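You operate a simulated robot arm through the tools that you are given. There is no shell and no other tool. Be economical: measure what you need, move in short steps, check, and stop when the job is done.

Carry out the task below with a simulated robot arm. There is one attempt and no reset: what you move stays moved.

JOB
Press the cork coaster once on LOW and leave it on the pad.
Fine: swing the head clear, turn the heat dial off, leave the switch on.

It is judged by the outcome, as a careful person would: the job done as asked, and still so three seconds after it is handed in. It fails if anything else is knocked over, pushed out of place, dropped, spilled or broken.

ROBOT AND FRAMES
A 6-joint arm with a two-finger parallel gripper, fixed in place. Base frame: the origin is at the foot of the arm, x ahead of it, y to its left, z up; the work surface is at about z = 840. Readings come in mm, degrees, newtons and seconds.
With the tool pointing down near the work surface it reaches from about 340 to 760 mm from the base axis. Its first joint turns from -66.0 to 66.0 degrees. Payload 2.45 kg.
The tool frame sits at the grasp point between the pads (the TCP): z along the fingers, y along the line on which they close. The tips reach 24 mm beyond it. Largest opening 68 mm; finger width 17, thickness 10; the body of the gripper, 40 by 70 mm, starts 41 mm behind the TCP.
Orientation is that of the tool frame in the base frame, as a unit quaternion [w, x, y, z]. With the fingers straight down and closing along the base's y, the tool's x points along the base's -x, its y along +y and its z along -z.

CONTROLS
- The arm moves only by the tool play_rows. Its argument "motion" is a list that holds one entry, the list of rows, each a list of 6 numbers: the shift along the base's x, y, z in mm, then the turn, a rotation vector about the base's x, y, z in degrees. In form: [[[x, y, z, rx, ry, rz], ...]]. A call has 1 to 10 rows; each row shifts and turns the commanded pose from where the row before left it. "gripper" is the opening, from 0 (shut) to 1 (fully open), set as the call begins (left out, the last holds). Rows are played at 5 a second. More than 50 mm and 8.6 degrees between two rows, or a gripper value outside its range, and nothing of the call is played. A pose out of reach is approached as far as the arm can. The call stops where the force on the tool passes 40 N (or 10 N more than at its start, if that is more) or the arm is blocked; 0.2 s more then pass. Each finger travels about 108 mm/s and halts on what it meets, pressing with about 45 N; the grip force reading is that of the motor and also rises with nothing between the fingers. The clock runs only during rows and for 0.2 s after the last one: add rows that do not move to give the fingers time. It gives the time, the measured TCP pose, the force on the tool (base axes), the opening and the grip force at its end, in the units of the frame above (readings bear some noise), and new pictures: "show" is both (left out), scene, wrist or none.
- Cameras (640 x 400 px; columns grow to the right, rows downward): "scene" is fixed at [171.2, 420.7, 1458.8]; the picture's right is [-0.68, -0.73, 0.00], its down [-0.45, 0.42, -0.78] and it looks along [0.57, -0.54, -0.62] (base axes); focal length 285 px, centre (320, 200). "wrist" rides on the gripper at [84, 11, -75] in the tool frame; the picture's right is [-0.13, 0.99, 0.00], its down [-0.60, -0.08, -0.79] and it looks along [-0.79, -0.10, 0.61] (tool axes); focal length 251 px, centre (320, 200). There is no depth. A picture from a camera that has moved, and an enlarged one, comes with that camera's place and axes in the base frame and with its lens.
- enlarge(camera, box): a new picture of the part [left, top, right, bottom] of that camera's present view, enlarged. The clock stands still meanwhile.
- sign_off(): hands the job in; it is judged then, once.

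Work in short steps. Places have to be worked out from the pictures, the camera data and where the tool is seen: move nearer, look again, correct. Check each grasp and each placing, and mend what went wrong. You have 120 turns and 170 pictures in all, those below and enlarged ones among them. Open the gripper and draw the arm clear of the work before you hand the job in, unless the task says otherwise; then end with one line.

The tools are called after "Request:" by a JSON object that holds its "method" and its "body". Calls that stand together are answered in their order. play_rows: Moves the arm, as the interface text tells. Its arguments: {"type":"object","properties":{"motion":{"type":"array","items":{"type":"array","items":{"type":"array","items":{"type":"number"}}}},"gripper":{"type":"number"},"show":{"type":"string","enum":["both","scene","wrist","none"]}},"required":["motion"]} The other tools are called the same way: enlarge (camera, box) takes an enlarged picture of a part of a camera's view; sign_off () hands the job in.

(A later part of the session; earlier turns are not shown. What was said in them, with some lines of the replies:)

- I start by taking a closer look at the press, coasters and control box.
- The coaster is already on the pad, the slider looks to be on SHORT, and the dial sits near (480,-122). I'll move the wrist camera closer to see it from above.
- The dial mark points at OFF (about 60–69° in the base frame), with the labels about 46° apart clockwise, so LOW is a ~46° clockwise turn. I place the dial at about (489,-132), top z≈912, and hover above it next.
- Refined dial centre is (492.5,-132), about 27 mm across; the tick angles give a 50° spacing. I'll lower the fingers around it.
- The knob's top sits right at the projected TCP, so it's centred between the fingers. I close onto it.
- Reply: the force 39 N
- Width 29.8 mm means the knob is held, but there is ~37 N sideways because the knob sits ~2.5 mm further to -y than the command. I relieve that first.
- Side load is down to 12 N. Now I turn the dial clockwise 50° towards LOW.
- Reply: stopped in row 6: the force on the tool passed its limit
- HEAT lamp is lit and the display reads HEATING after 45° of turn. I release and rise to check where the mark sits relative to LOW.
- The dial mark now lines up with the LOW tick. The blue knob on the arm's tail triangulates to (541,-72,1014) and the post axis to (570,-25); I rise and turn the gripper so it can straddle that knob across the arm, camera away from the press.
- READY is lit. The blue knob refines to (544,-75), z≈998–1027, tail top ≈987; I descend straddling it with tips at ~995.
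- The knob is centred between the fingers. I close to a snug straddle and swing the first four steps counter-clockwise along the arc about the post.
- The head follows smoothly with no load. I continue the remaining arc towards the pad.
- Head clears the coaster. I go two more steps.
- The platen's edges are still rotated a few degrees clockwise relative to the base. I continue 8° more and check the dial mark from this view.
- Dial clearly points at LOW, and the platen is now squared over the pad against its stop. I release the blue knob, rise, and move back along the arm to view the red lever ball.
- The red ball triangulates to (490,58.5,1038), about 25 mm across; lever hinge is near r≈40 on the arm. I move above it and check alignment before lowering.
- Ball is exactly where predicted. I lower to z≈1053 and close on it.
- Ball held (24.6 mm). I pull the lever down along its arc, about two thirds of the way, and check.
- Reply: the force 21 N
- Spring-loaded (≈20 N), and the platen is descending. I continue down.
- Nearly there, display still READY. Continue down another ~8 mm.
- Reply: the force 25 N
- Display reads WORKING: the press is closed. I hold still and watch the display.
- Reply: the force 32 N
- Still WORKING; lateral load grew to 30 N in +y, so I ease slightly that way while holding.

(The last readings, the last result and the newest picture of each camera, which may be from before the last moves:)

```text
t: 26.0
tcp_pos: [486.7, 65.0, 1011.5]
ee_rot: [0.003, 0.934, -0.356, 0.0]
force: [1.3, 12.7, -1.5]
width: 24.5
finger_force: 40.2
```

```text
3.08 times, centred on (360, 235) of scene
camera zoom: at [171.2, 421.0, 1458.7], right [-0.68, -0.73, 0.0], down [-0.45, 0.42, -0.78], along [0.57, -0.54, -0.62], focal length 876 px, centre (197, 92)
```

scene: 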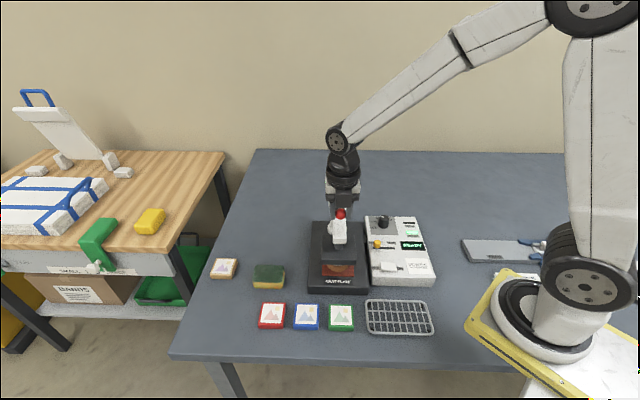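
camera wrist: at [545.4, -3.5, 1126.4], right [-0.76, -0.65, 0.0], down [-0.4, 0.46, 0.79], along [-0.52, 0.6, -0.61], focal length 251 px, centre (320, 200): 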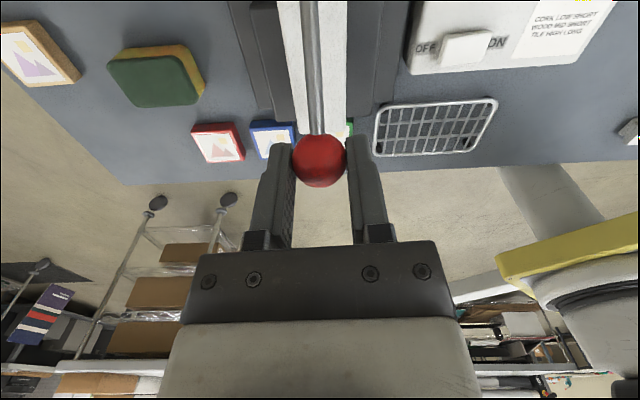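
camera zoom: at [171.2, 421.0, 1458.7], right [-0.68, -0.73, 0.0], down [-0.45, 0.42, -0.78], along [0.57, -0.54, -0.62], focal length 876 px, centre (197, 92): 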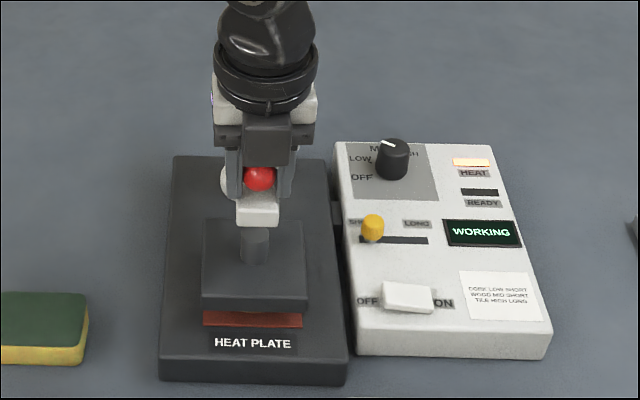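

Still WORKING and well held; I keep holding in short steps.

Request:
{"method": "play_rows", "body": {"motion": [[[0, 0, 0, 0, 0, 0], [0, 0, 0, 0, 0, 0], [0, 0, 0, 0, 0, 0], [0, 0, 0, 0, 0, 0]]], "show": "scene"}}

Request:
{"method": "enlarge", "body": {"camera": "scene", "box": [360, 205, 440, 290]}}

```text
t: 27.0
tcp_pos: [485.1, 65.4, 1011.9]
ee_rot: [0.001, 0.934, -0.357, 0.0]
force: [0.2, 3.5, -7.3]
width: 24.5
finger_force: 40.7
```

scene: 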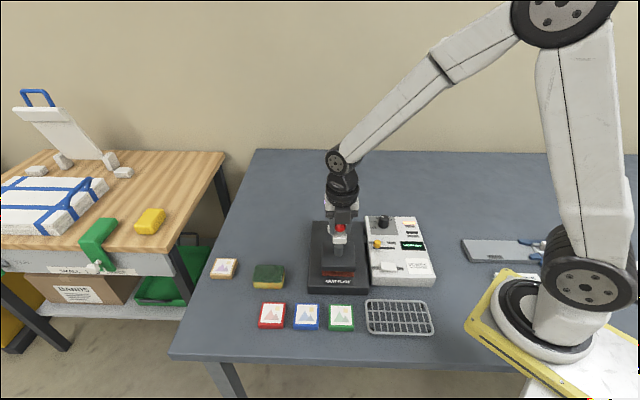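

```text
4.71 times, centred on (400, 248) of scene
camera zoom: at [171.3, 420.8, 1458.8], right [-0.68, -0.73, 0.0], down [-0.45, 0.42, -0.78], along [0.57, -0.54, -0.62], focal length 1339 px, centre (-56, -24)
```

zoom: 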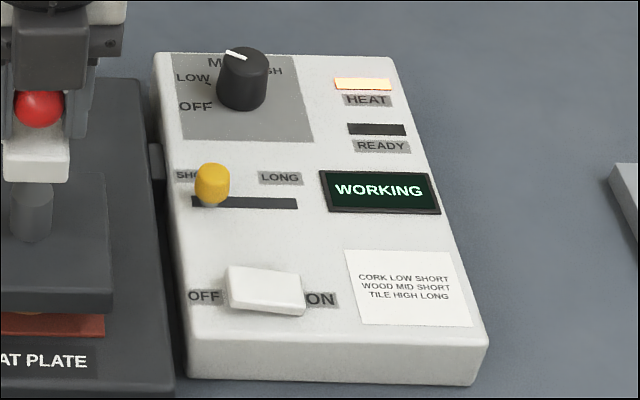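

Continue holding.

Request:
{"method": "play_rows", "body": {"motion": [[[0, 0, 0, 0, 0, 0], [0, 0, 0, 0, 0, 0], [0, 0, 0, 0, 0, 0], [0, 0, 0, 0, 0, 0]]], "show": "none"}}

Request:
{"method": "enlarge", "body": {"camera": "scene", "box": [360, 205, 440, 290]}}

```text
t: 28.0
tcp_pos: [485.7, 66.2, 1010.9]
ee_rot: [0.002, 0.934, -0.357, 0.001]
force: [-1.2, 0.3, -8.9]
width: 24.7
finger_force: 39.7
```

```text
4.71 times, centred on (400, 248) of scene
camera zoom: at [171.3, 420.7, 1458.8], right [-0.68, -0.73, 0.0], down [-0.45, 0.42, -0.78], along [0.57, -0.54, -0.62], focal length 1339 px, centre (-56, -24)
```

zoom: 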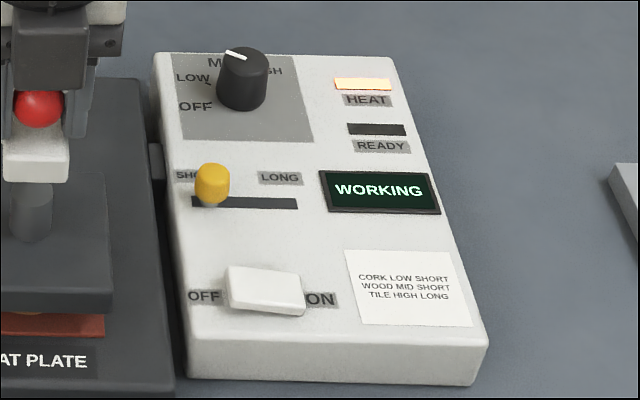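

Still WORKING after about 4 s; hold on.

Request:
{"method": "play_rows", "body": {"motion": [[[0, 0, 0, 0, 0, 0], [0, 0, 0, 0, 0, 0], [0, 0, 0, 0, 0, 0], [0, 0, 0, 0, 0, 0]]], "show": "none"}}

Request:
{"method": "enlarge", "body": {"camera": "scene", "box": [360, 205, 440, 290]}}

```text
t: 29.0
tcp_pos: [486.4, 66.0, 1012.1]
ee_rot: [0.002, 0.934, -0.357, 0.0]
force: [-1.9, 1.2, -10.6]
width: 24.6
finger_force: 40.4
```

```text
4.71 times, centred on (400, 248) of scene
camera zoom: at [171.3, 420.7, 1458.8], right [-0.68, -0.73, 0.0], down [-0.45, 0.42, -0.78], along [0.57, -0.54, -0.62], focal length 1339 px, centre (-56, -24)
```

zoom: 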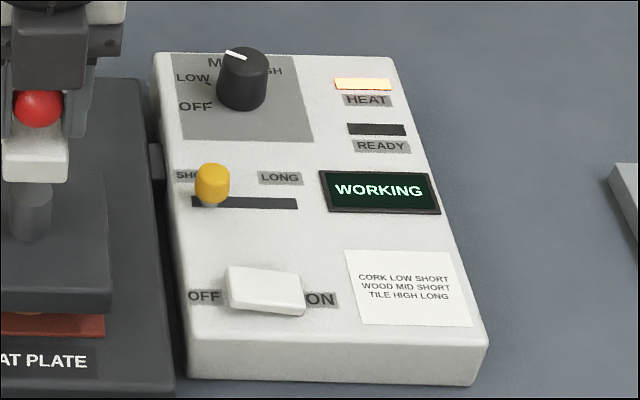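

Keep holding.

Request:
{"method": "play_rows", "body": {"motion": [[[0, 0, 0, 0, 0, 0], [0, 0, 0, 0, 0, 0], [0, 0, 0, 0, 0, 0], [0, 0, 0, 0, 0, 0]]], "show": "none"}}

Request:
{"method": "enlarge", "body": {"camera": "scene", "box": [360, 205, 440, 290]}}

```text
t: 30.0
tcp_pos: [485.9, 65.7, 1012.8]
ee_rot: [0.001, 0.934, -0.357, 0.0]
force: [-0.8, 1.2, -7.3]
width: 24.8
finger_force: 40.9
```

```text
4.71 times, centred on (400, 248) of scene
camera zoom: at [171.3, 420.7, 1458.8], right [-0.68, -0.73, 0.0], down [-0.45, 0.42, -0.78], along [0.57, -0.54, -0.62], focal length 1339 px, centre (-56, -24)
```

zoom: 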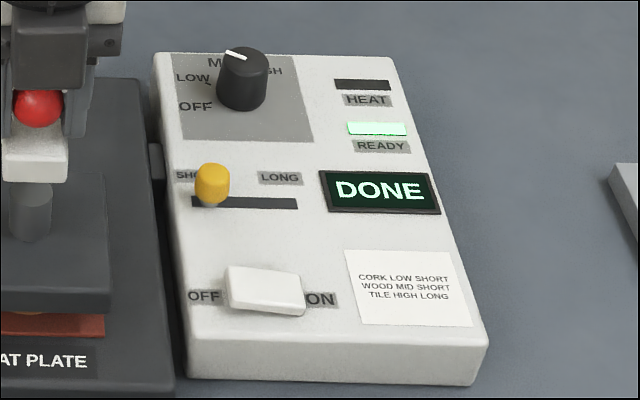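

DONE. I promptly raise the lever back along its arc.

Request:
{"method": "play_rows", "body": {"motion": [[[-0.2, 0.2, 5, 0, 0, 0], [0, 0, 6, 0, 0, 0], [0.5, -0.8, 6, 0, 0, 0], [0.8, -1.1, 6, 0, 0, 0], [1.2, -1.3, 6, 0, 0, 0], [1.4, -1.6, 6, 0, 0, 0], [1.0, -1.0, 3, 0, 0, 0], [0, 0, 0, 0, 0, 0]]], "show": "none"}}

Request:
{"method": "enlarge", "body": {"camera": "scene", "box": [270, 170, 450, 300]}}

```text
t: 31.8
tcp_pos: [489.9, 60.2, 1049.6]
ee_rot: [0.001, 0.934, -0.357, -0.001]
force: [-1.0, 12.6, -27.2]
width: 24.8
finger_force: 40.2
```

```text
3.08 times, centred on (360, 235) of scene
camera zoom: at [171.6, 421.1, 1458.7], right [-0.68, -0.73, 0.0], down [-0.45, 0.42, -0.78], along [0.57, -0.54, -0.62], focal length 876 px, centre (197, 92)
```

zoom: 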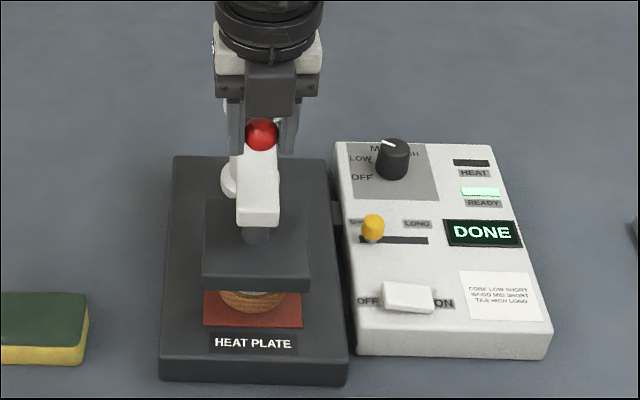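

Lever is back at its upper stop (27 N pull). I ease 2 mm down, release the ball and rise.

Request:
{"method": "play_rows", "body": {"motion": [[[0, 0, -2, 0, 0, 0], [0, 0, 0, 0, 0, 0]]], "show": "none"}}

Request:
{"method": "play_rows", "body": {"motion": [[[0, 0, 0, 0, 0, 0], [0, 0, 0, 0, 0, 0], [0, 0, 0, 0, 0, 0], [0, 0, 20, 0, 0, 0], [0, 0, 30, 0, 0, 0], [0, 0, 0, 0, 0, 0]]], "gripper": 1, "show": "none"}}

Request:
{"method": "enlarge", "body": {"camera": "scene", "box": [270, 150, 450, 280]}}

```text
t: 32.4
tcp_pos: [491.3, 61.5, 1048.7]
ee_rot: [0.001, 0.934, -0.356, 0.0]
force: [-18.5, 17.3, 4.4]
width: 24.8
finger_force: 40.4
```

```text
t: 33.8
tcp_pos: [492.6, 60.8, 1098.1]
ee_rot: [0.002, 0.934, -0.357, 0.001]
force: [-0.2, -0.3, 0.2]
width: 68.0
finger_force: 0.0
```

```text
3.08 times, centred on (360, 215) of scene
camera zoom: at [171.2, 420.7, 1458.8], right [-0.68, -0.73, 0.0], down [-0.45, 0.42, -0.78], along [0.57, -0.54, -0.62], focal length 876 px, centre (197, 154)
```

zoom: 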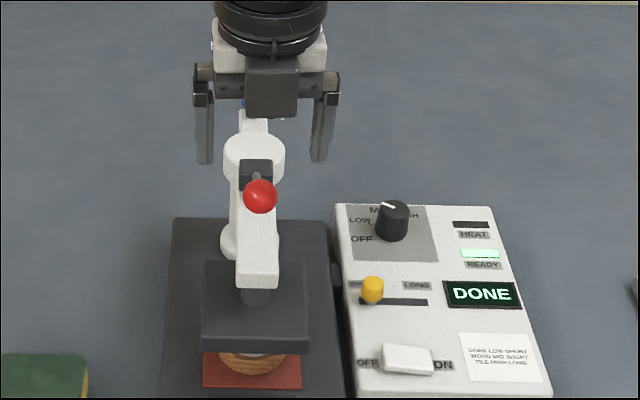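

Lever is up and free. I move back over the blue knob and look.

Request:
{"method": "play_rows", "body": {"motion": [[[30, -30, 0, 0, 0, 0], [30, -30, 0, 0, 0, 0], [30, -30, 0, 0, 0, 0], [31.5, -30.5, -20, 0, 0, 0], [0, 0, 0, 0, 0, 0]]], "show": "wrist"}}

```text
t: 35.0
tcp_pos: [615.1, -61.0, 1080.1]
ee_rot: [0.0, 0.934, -0.357, 0.001]
force: [-0.4, 0.6, -1.0]
width: 68.0
finger_force: 0.1
camera wrist: at [668.9, -125.7, 1153.8], right [-0.76, -0.65, 0.0], down [-0.4, 0.46, 0.79], along [-0.52, 0.6, -0.61], focal length 251 px, centre (320, 200)
```

wrist: 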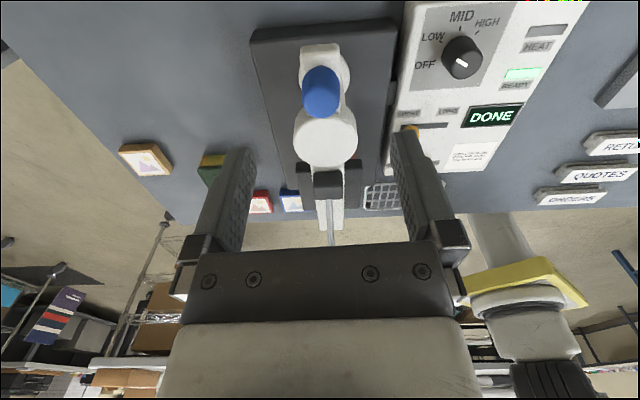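

Knob is centred. I descend, close to the loose straddle.

Request:
{"method": "play_rows", "body": {"motion": [[[0, -0.5, -20, 0, 0, 0], [0, 0, -20, 0, 0, 0], [0, 0, -20, 0, 0, 0], [0, 0, 0, 0, 0, 0]]], "show": "none"}}

Request:
{"method": "play_rows", "body": {"motion": [[[0, 0, 0, 0, 0, 0], [0, 0, 0, 0, 0, 0]]], "gripper": 0.4, "show": "wrist"}}

```text
t: 36.0
tcp_pos: [612.5, -60.7, 1019.3]
ee_rot: [0.001, 0.934, -0.358, 0.001]
force: [0.0, 0.3, 0.1]
width: 68.0
finger_force: 0.0
```

```text
t: 36.6
tcp_pos: [611.7, -61.4, 1019.0]
ee_rot: [0.0, 0.934, -0.356, 0.0]
force: [0.6, -0.4, -0.1]
width: 27.1
finger_force: 0.1
camera wrist: at [667.9, -125.8, 1093.7], right [-0.76, -0.65, 0.0], down [-0.4, 0.46, 0.79], along [-0.52, 0.6, -0.61], focal length 251 px, centre (320, 200)
```

wrist: 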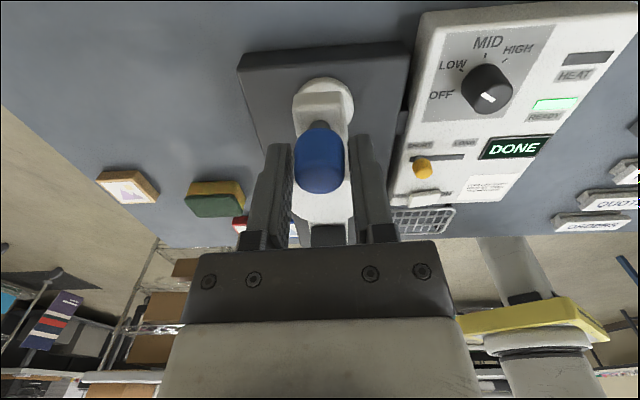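

Straddled without load. I swing the head clear (clockwise), first half.

Request:
{"method": "play_rows", "body": {"motion": [[[-4.6, -6.0, 0, 0, 0, -8], [-6.0, -5.2, 0, 0, 0, -8], [-6.6, -4.3, 0, 0, 0, -8], [-7.1, -3.4, 0, 0, 0, -8], [-7.6, -2.3, 0, 0, 0, -8], [0, 0, 0, 0, 0, 0]]], "show": "scene"}}

```text
t: 38.0
tcp_pos: [581.0, -81.7, 1018.4]
ee_rot: [0.001, 0.755, -0.655, 0.001]
force: [0.2, 0.8, -0.2]
width: 27.1
finger_force: 0.1
```

scene: 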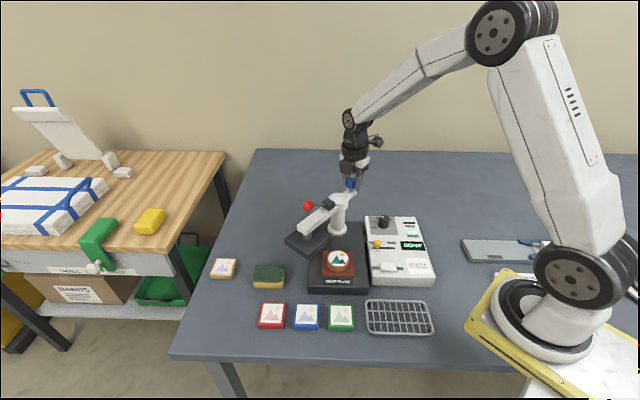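

The coaster stayed on the pad, its print now darker. I finish the swing.

Request:
{"method": "play_rows", "body": {"motion": [[[-7.8, -1.3, 0, 0, 0, -8], [-7.9, -0.1, 0, 0, 0, -8], [-7.8, 0.9, 0, 0, 0, -8], [-7.6, 2.0, 0, 0, 0, -8], [-5.5, 2.3, 0, 0, 0, -6], [0, 0, 0, 0, 0, 0]]], "show": "scene"}}

Request:
{"method": "enlarge", "body": {"camera": "scene", "box": [270, 170, 450, 300]}}

```text
t: 39.4
tcp_pos: [543.7, -78.3, 1018.0]
ee_rot: [-0.001, -0.5, 0.866, -0.001]
force: [0.0, 0.0, -0.4]
width: 27.2
finger_force: 0.0
```

scene: 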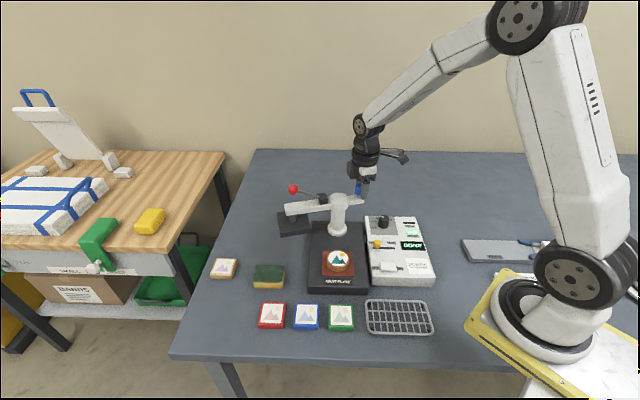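

```text
3.08 times, centred on (360, 235) of scene
camera zoom: at [171.2, 420.7, 1458.8], right [-0.68, -0.73, 0.0], down [-0.45, 0.42, -0.78], along [0.57, -0.54, -0.62], focal length 876 px, centre (197, 92)
```

zoom: 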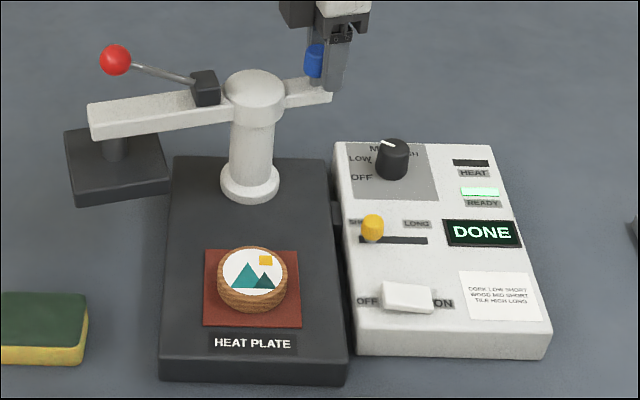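

Head is back clear in its original place and the coaster is nicely pressed. I release the blue knob, rise and move over the dial, turning the gripper back.

Request:
{"method": "play_rows", "body": {"motion": [[[0, 0, 0, 0, 0, 0], [0, 0, 0, 0, 0, 0], [0, 0, 30, 0, 0, 0], [0, 0, 30, 0, 0, 0], [-13, -13.5, 0, 0, 0, -8.5], [-13, -13.5, 0, 0, 0, -8.5], [-13, -13.5, 0, 0, 0, -8.5], [-13, -13.5, 0, 0, 0, -8.5], [0, 0, 0, 0, 0, -8.5], [0, 0, 0, 0, 0, -8.5]]], "gripper": 1, "show": "none"}}

Request:
{"method": "play_rows", "body": {"motion": [[[0, 0, -35, 0, 0, -8.5], [0, 0, -35, 0, 0, 0], [0, 0, -20, 0, 0, 0], [0, 0, 0, 0, 0, 0]]], "show": "wrist"}}

```text
t: 41.6
tcp_pos: [491.9, -132.3, 1077.7]
ee_rot: [-0.001, -0.079, 0.997, 0.001]
force: [0.2, 1.0, -0.2]
width: 68.3
finger_force: 0.2
```

```text
t: 42.6
tcp_pos: [493.0, -131.6, 987.2]
ee_rot: [-0.001, -0.006, 1.0, 0.001]
force: [-0.2, -0.7, 0.3]
width: 68.2
finger_force: 0.1
camera wrist: at [408.2, -121.8, 1062.1], right [0.12, 0.99, 0.0], down [0.61, -0.07, 0.79], along [0.79, -0.09, -0.61], focal length 251 px, centre (320, 200)
```

wrist: 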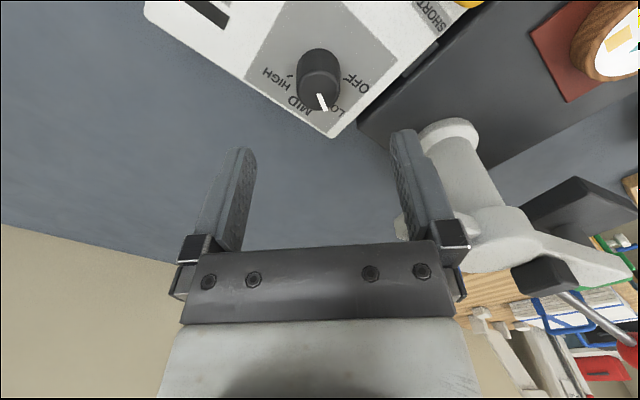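

Aligned over the dial; I descend to grip height and close.

Request:
{"method": "play_rows", "body": {"motion": [[[-0.5, -1, -25, 0, 0, 0], [0, 0, -25, 0, 0, 0], [0, 0, -23, 0, 0, 0], [0, 0, 0, 0, 0, 0]]], "show": "none"}}

Request:
{"method": "play_rows", "body": {"motion": [[[0, 0, 0, 0, 0, 0], [0, 0, 0, 0, 0, 0], [0, 0, 0, 0, 0, 0]]], "gripper": 0, "show": "wrist"}}

```text
t: 43.6
tcp_pos: [493.6, -132.7, 913.5]
ee_rot: [-0.001, -0.006, 1.0, 0.0]
force: [-0.2, -0.6, 0.5]
width: 67.9
finger_force: 0.1
```

```text
t: 44.4
tcp_pos: [492.9, -133.1, 914.3]
ee_rot: [-0.001, -0.006, 1.0, 0.001]
force: [1.0, 9.2, -2.4]
width: 29.6
finger_force: 43.5
camera wrist: at [408.4, -123.0, 989.4], right [0.12, 0.99, 0.0], down [0.61, -0.07, 0.79], along [0.79, -0.09, -0.61], focal length 251 px, centre (320, 200)
```

wrist: 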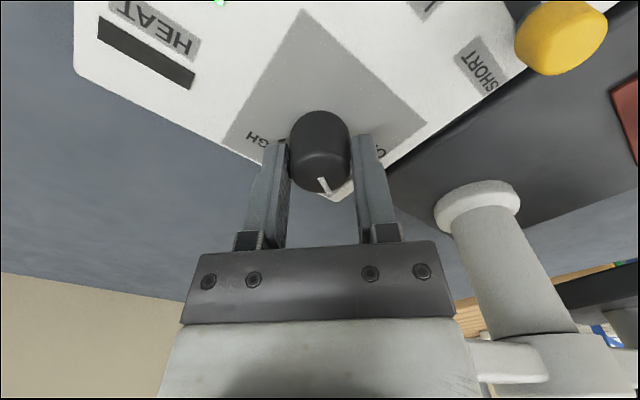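

Dial gripped with little side load. I turn it counter-clockwise about 47° to OFF.

Request:
{"method": "play_rows", "body": {"motion": [[[0, 0.4, 0, 0, 0, 8], [0, 0.3, 0, 0, 0, 8], [0, 0, 0, 0, 0, 8], [0, 0, 0, 0, 0, 8], [0, 0, 0, 0, 0, 8], [0, 0, 0, 0, 0, 7], [0, 0, 0, 0, 0, 0]]], "show": "wrist"}}

Request:
{"method": "enlarge", "body": {"camera": "scene", "box": [340, 190, 440, 290]}}

```text
t: 46.0
tcp_pos: [492.0, -132.0, 915.4]
ee_rot: [-0.001, -0.406, 0.914, 0.001]
force: [10.8, -11.1, -22.5]
width: 29.2
finger_force: 42.9
camera wrist: at [427.8, -187.7, 989.9], right [-0.65, 0.76, 0.0], down [0.46, 0.4, 0.79], along [0.6, 0.51, -0.61], focal length 251 px, centre (320, 200)
```

wrist: 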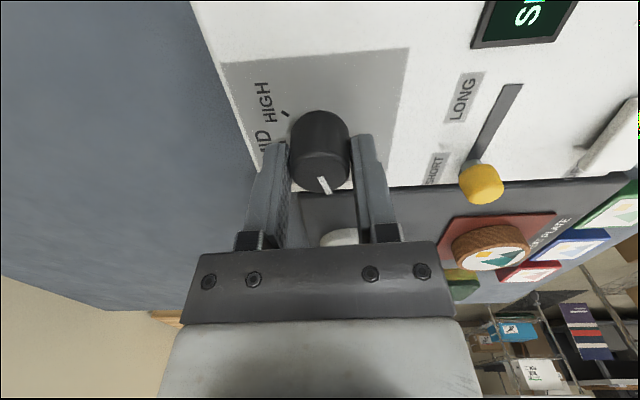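

```text
4.00 times, centred on (390, 240) of scene
camera zoom: at [171.8, 420.2, 1458.9], right [-0.68, -0.73, 0.0], down [-0.45, 0.42, -0.78], along [0.57, -0.54, -0.62], focal length 1138 px, centre (40, 40)
```

zoom: 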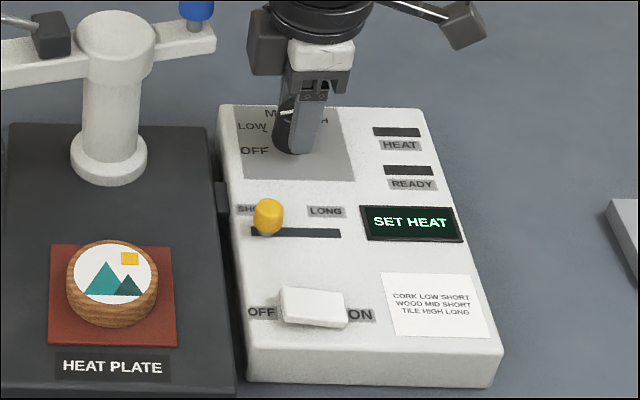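

The display reads SET HEAT with lamps dark, so heat is off and the switch is still on. I release and rise, then inspect the mark.

Request:
{"method": "play_rows", "body": {"motion": [[[0, 0, 0, 0, 0, 0], [0, 0, 0, 0, 0, 0], [0, 0, 0, 0, 0, 0], [0, 0, 20, 0, 0, 0], [0, 0, 40, 0, 0, 0], [-10, -5, 45, 0, 0, 0], [-20, -10, 45, 0, 0, 0], [-20, -10, 0, 0, 0, 0], [0, 0, 0, 0, 0, 0]]], "gripper": 1, "show": "scene"}}

Request:
{"method": "enlarge", "body": {"camera": "scene", "box": [360, 205, 440, 290]}}

Request:
{"method": "enlarge", "body": {"camera": "scene", "box": [190, 170, 450, 345]}}

```text
refused: row 7 steps farther than a row can; nothing moved
```

```text
4.71 times, centred on (400, 248) of scene
camera zoom: at [171.8, 420.2, 1458.9], right [-0.68, -0.73, 0.0], down [-0.45, 0.42, -0.78], along [0.57, -0.54, -0.62], focal length 1339 px, centre (-56, -24)
```

zoom: 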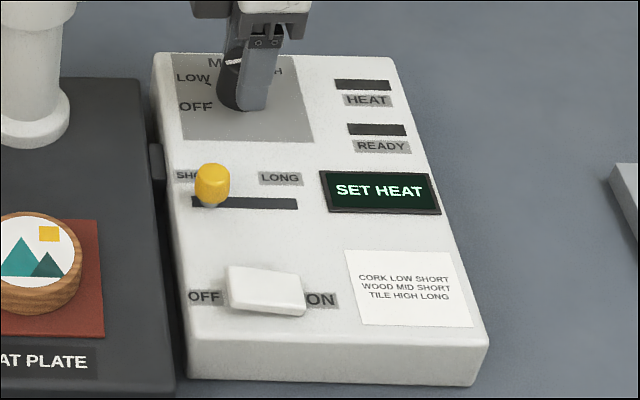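

```text
2.29 times, centred on (320, 258) of scene
camera zoom: at [171.8, 420.2, 1458.9], right [-0.68, -0.73, 0.0], down [-0.45, 0.42, -0.78], along [0.57, -0.54, -0.62], focal length 650 px, centre (320, 69)
```

zoom: 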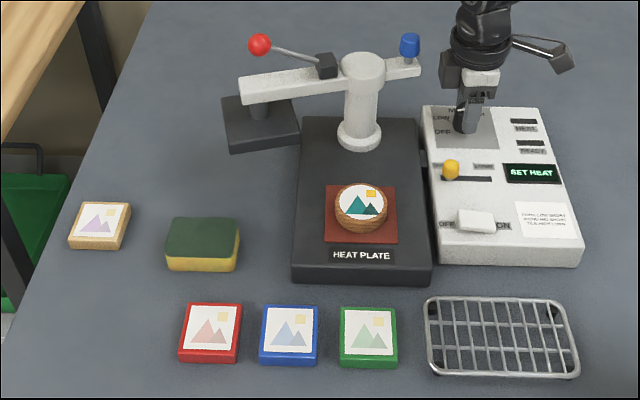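

One row was too long, so nothing moved; I repeat with shorter steps.

Request:
{"method": "play_rows", "body": {"motion": [[[0, 0, 0, 0, 0, 0], [0, 0, 0, 0, 0, 0], [0, 0, 0, 0, 0, 0], [0, 0, 20, 0, 0, 0], [0, 0, 40, 0, 0, 0], [0, 0, 45, 0, 0, 0], [-20, -20, 35, 0, 0, 0], [-20, -20, 20, 0, 0, 0], [-20, -20, 0, 0, 0, 0], [0, 0, 0, 0, 0, 0]]], "gripper": 1, "show": "scene"}}

Request:
{"method": "enlarge", "body": {"camera": "scene", "box": [360, 205, 440, 290]}}

```text
t: 48.2
tcp_pos: [431.2, -190.3, 1076.9]
ee_rot: [0.0, -0.405, 0.914, -0.001]
force: [-0.2, 0.0, -0.4]
width: 67.8
finger_force: 0.1
```

scene: 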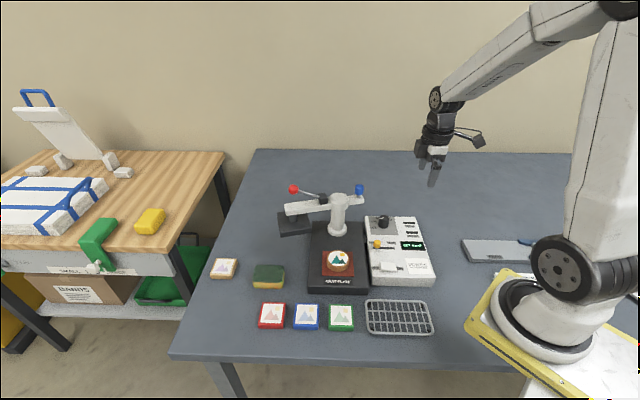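

```text
4.71 times, centred on (400, 248) of scene
camera zoom: at [171.2, 420.6, 1458.8], right [-0.68, -0.73, 0.0], down [-0.45, 0.42, -0.78], along [0.57, -0.54, -0.62], focal length 1339 px, centre (-56, -24)
```

zoom: 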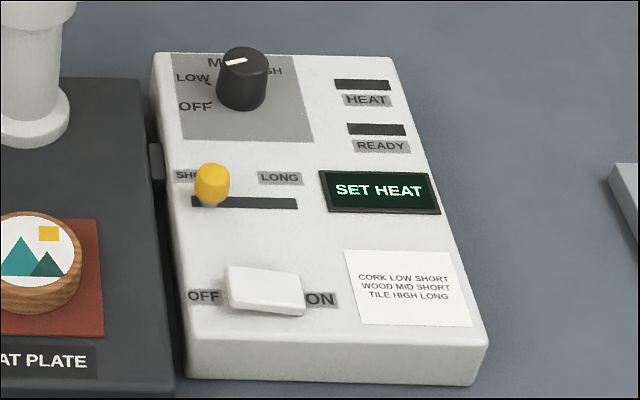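

The dial is back at OFF as it was at the start, the switch is on, the head is clear, and the pressed coaster is on the pad. The arm is clear and the gripper open, so I hand the job in.

Request:
{"method": "sign_off", "body": {}}

```text
The job is handed in.
```

The cork coaster was pressed once on LOW (short) until the display read DONE, and it is still on the pad; the head is swung clear, the dial is at OFF, and the switch is still on.
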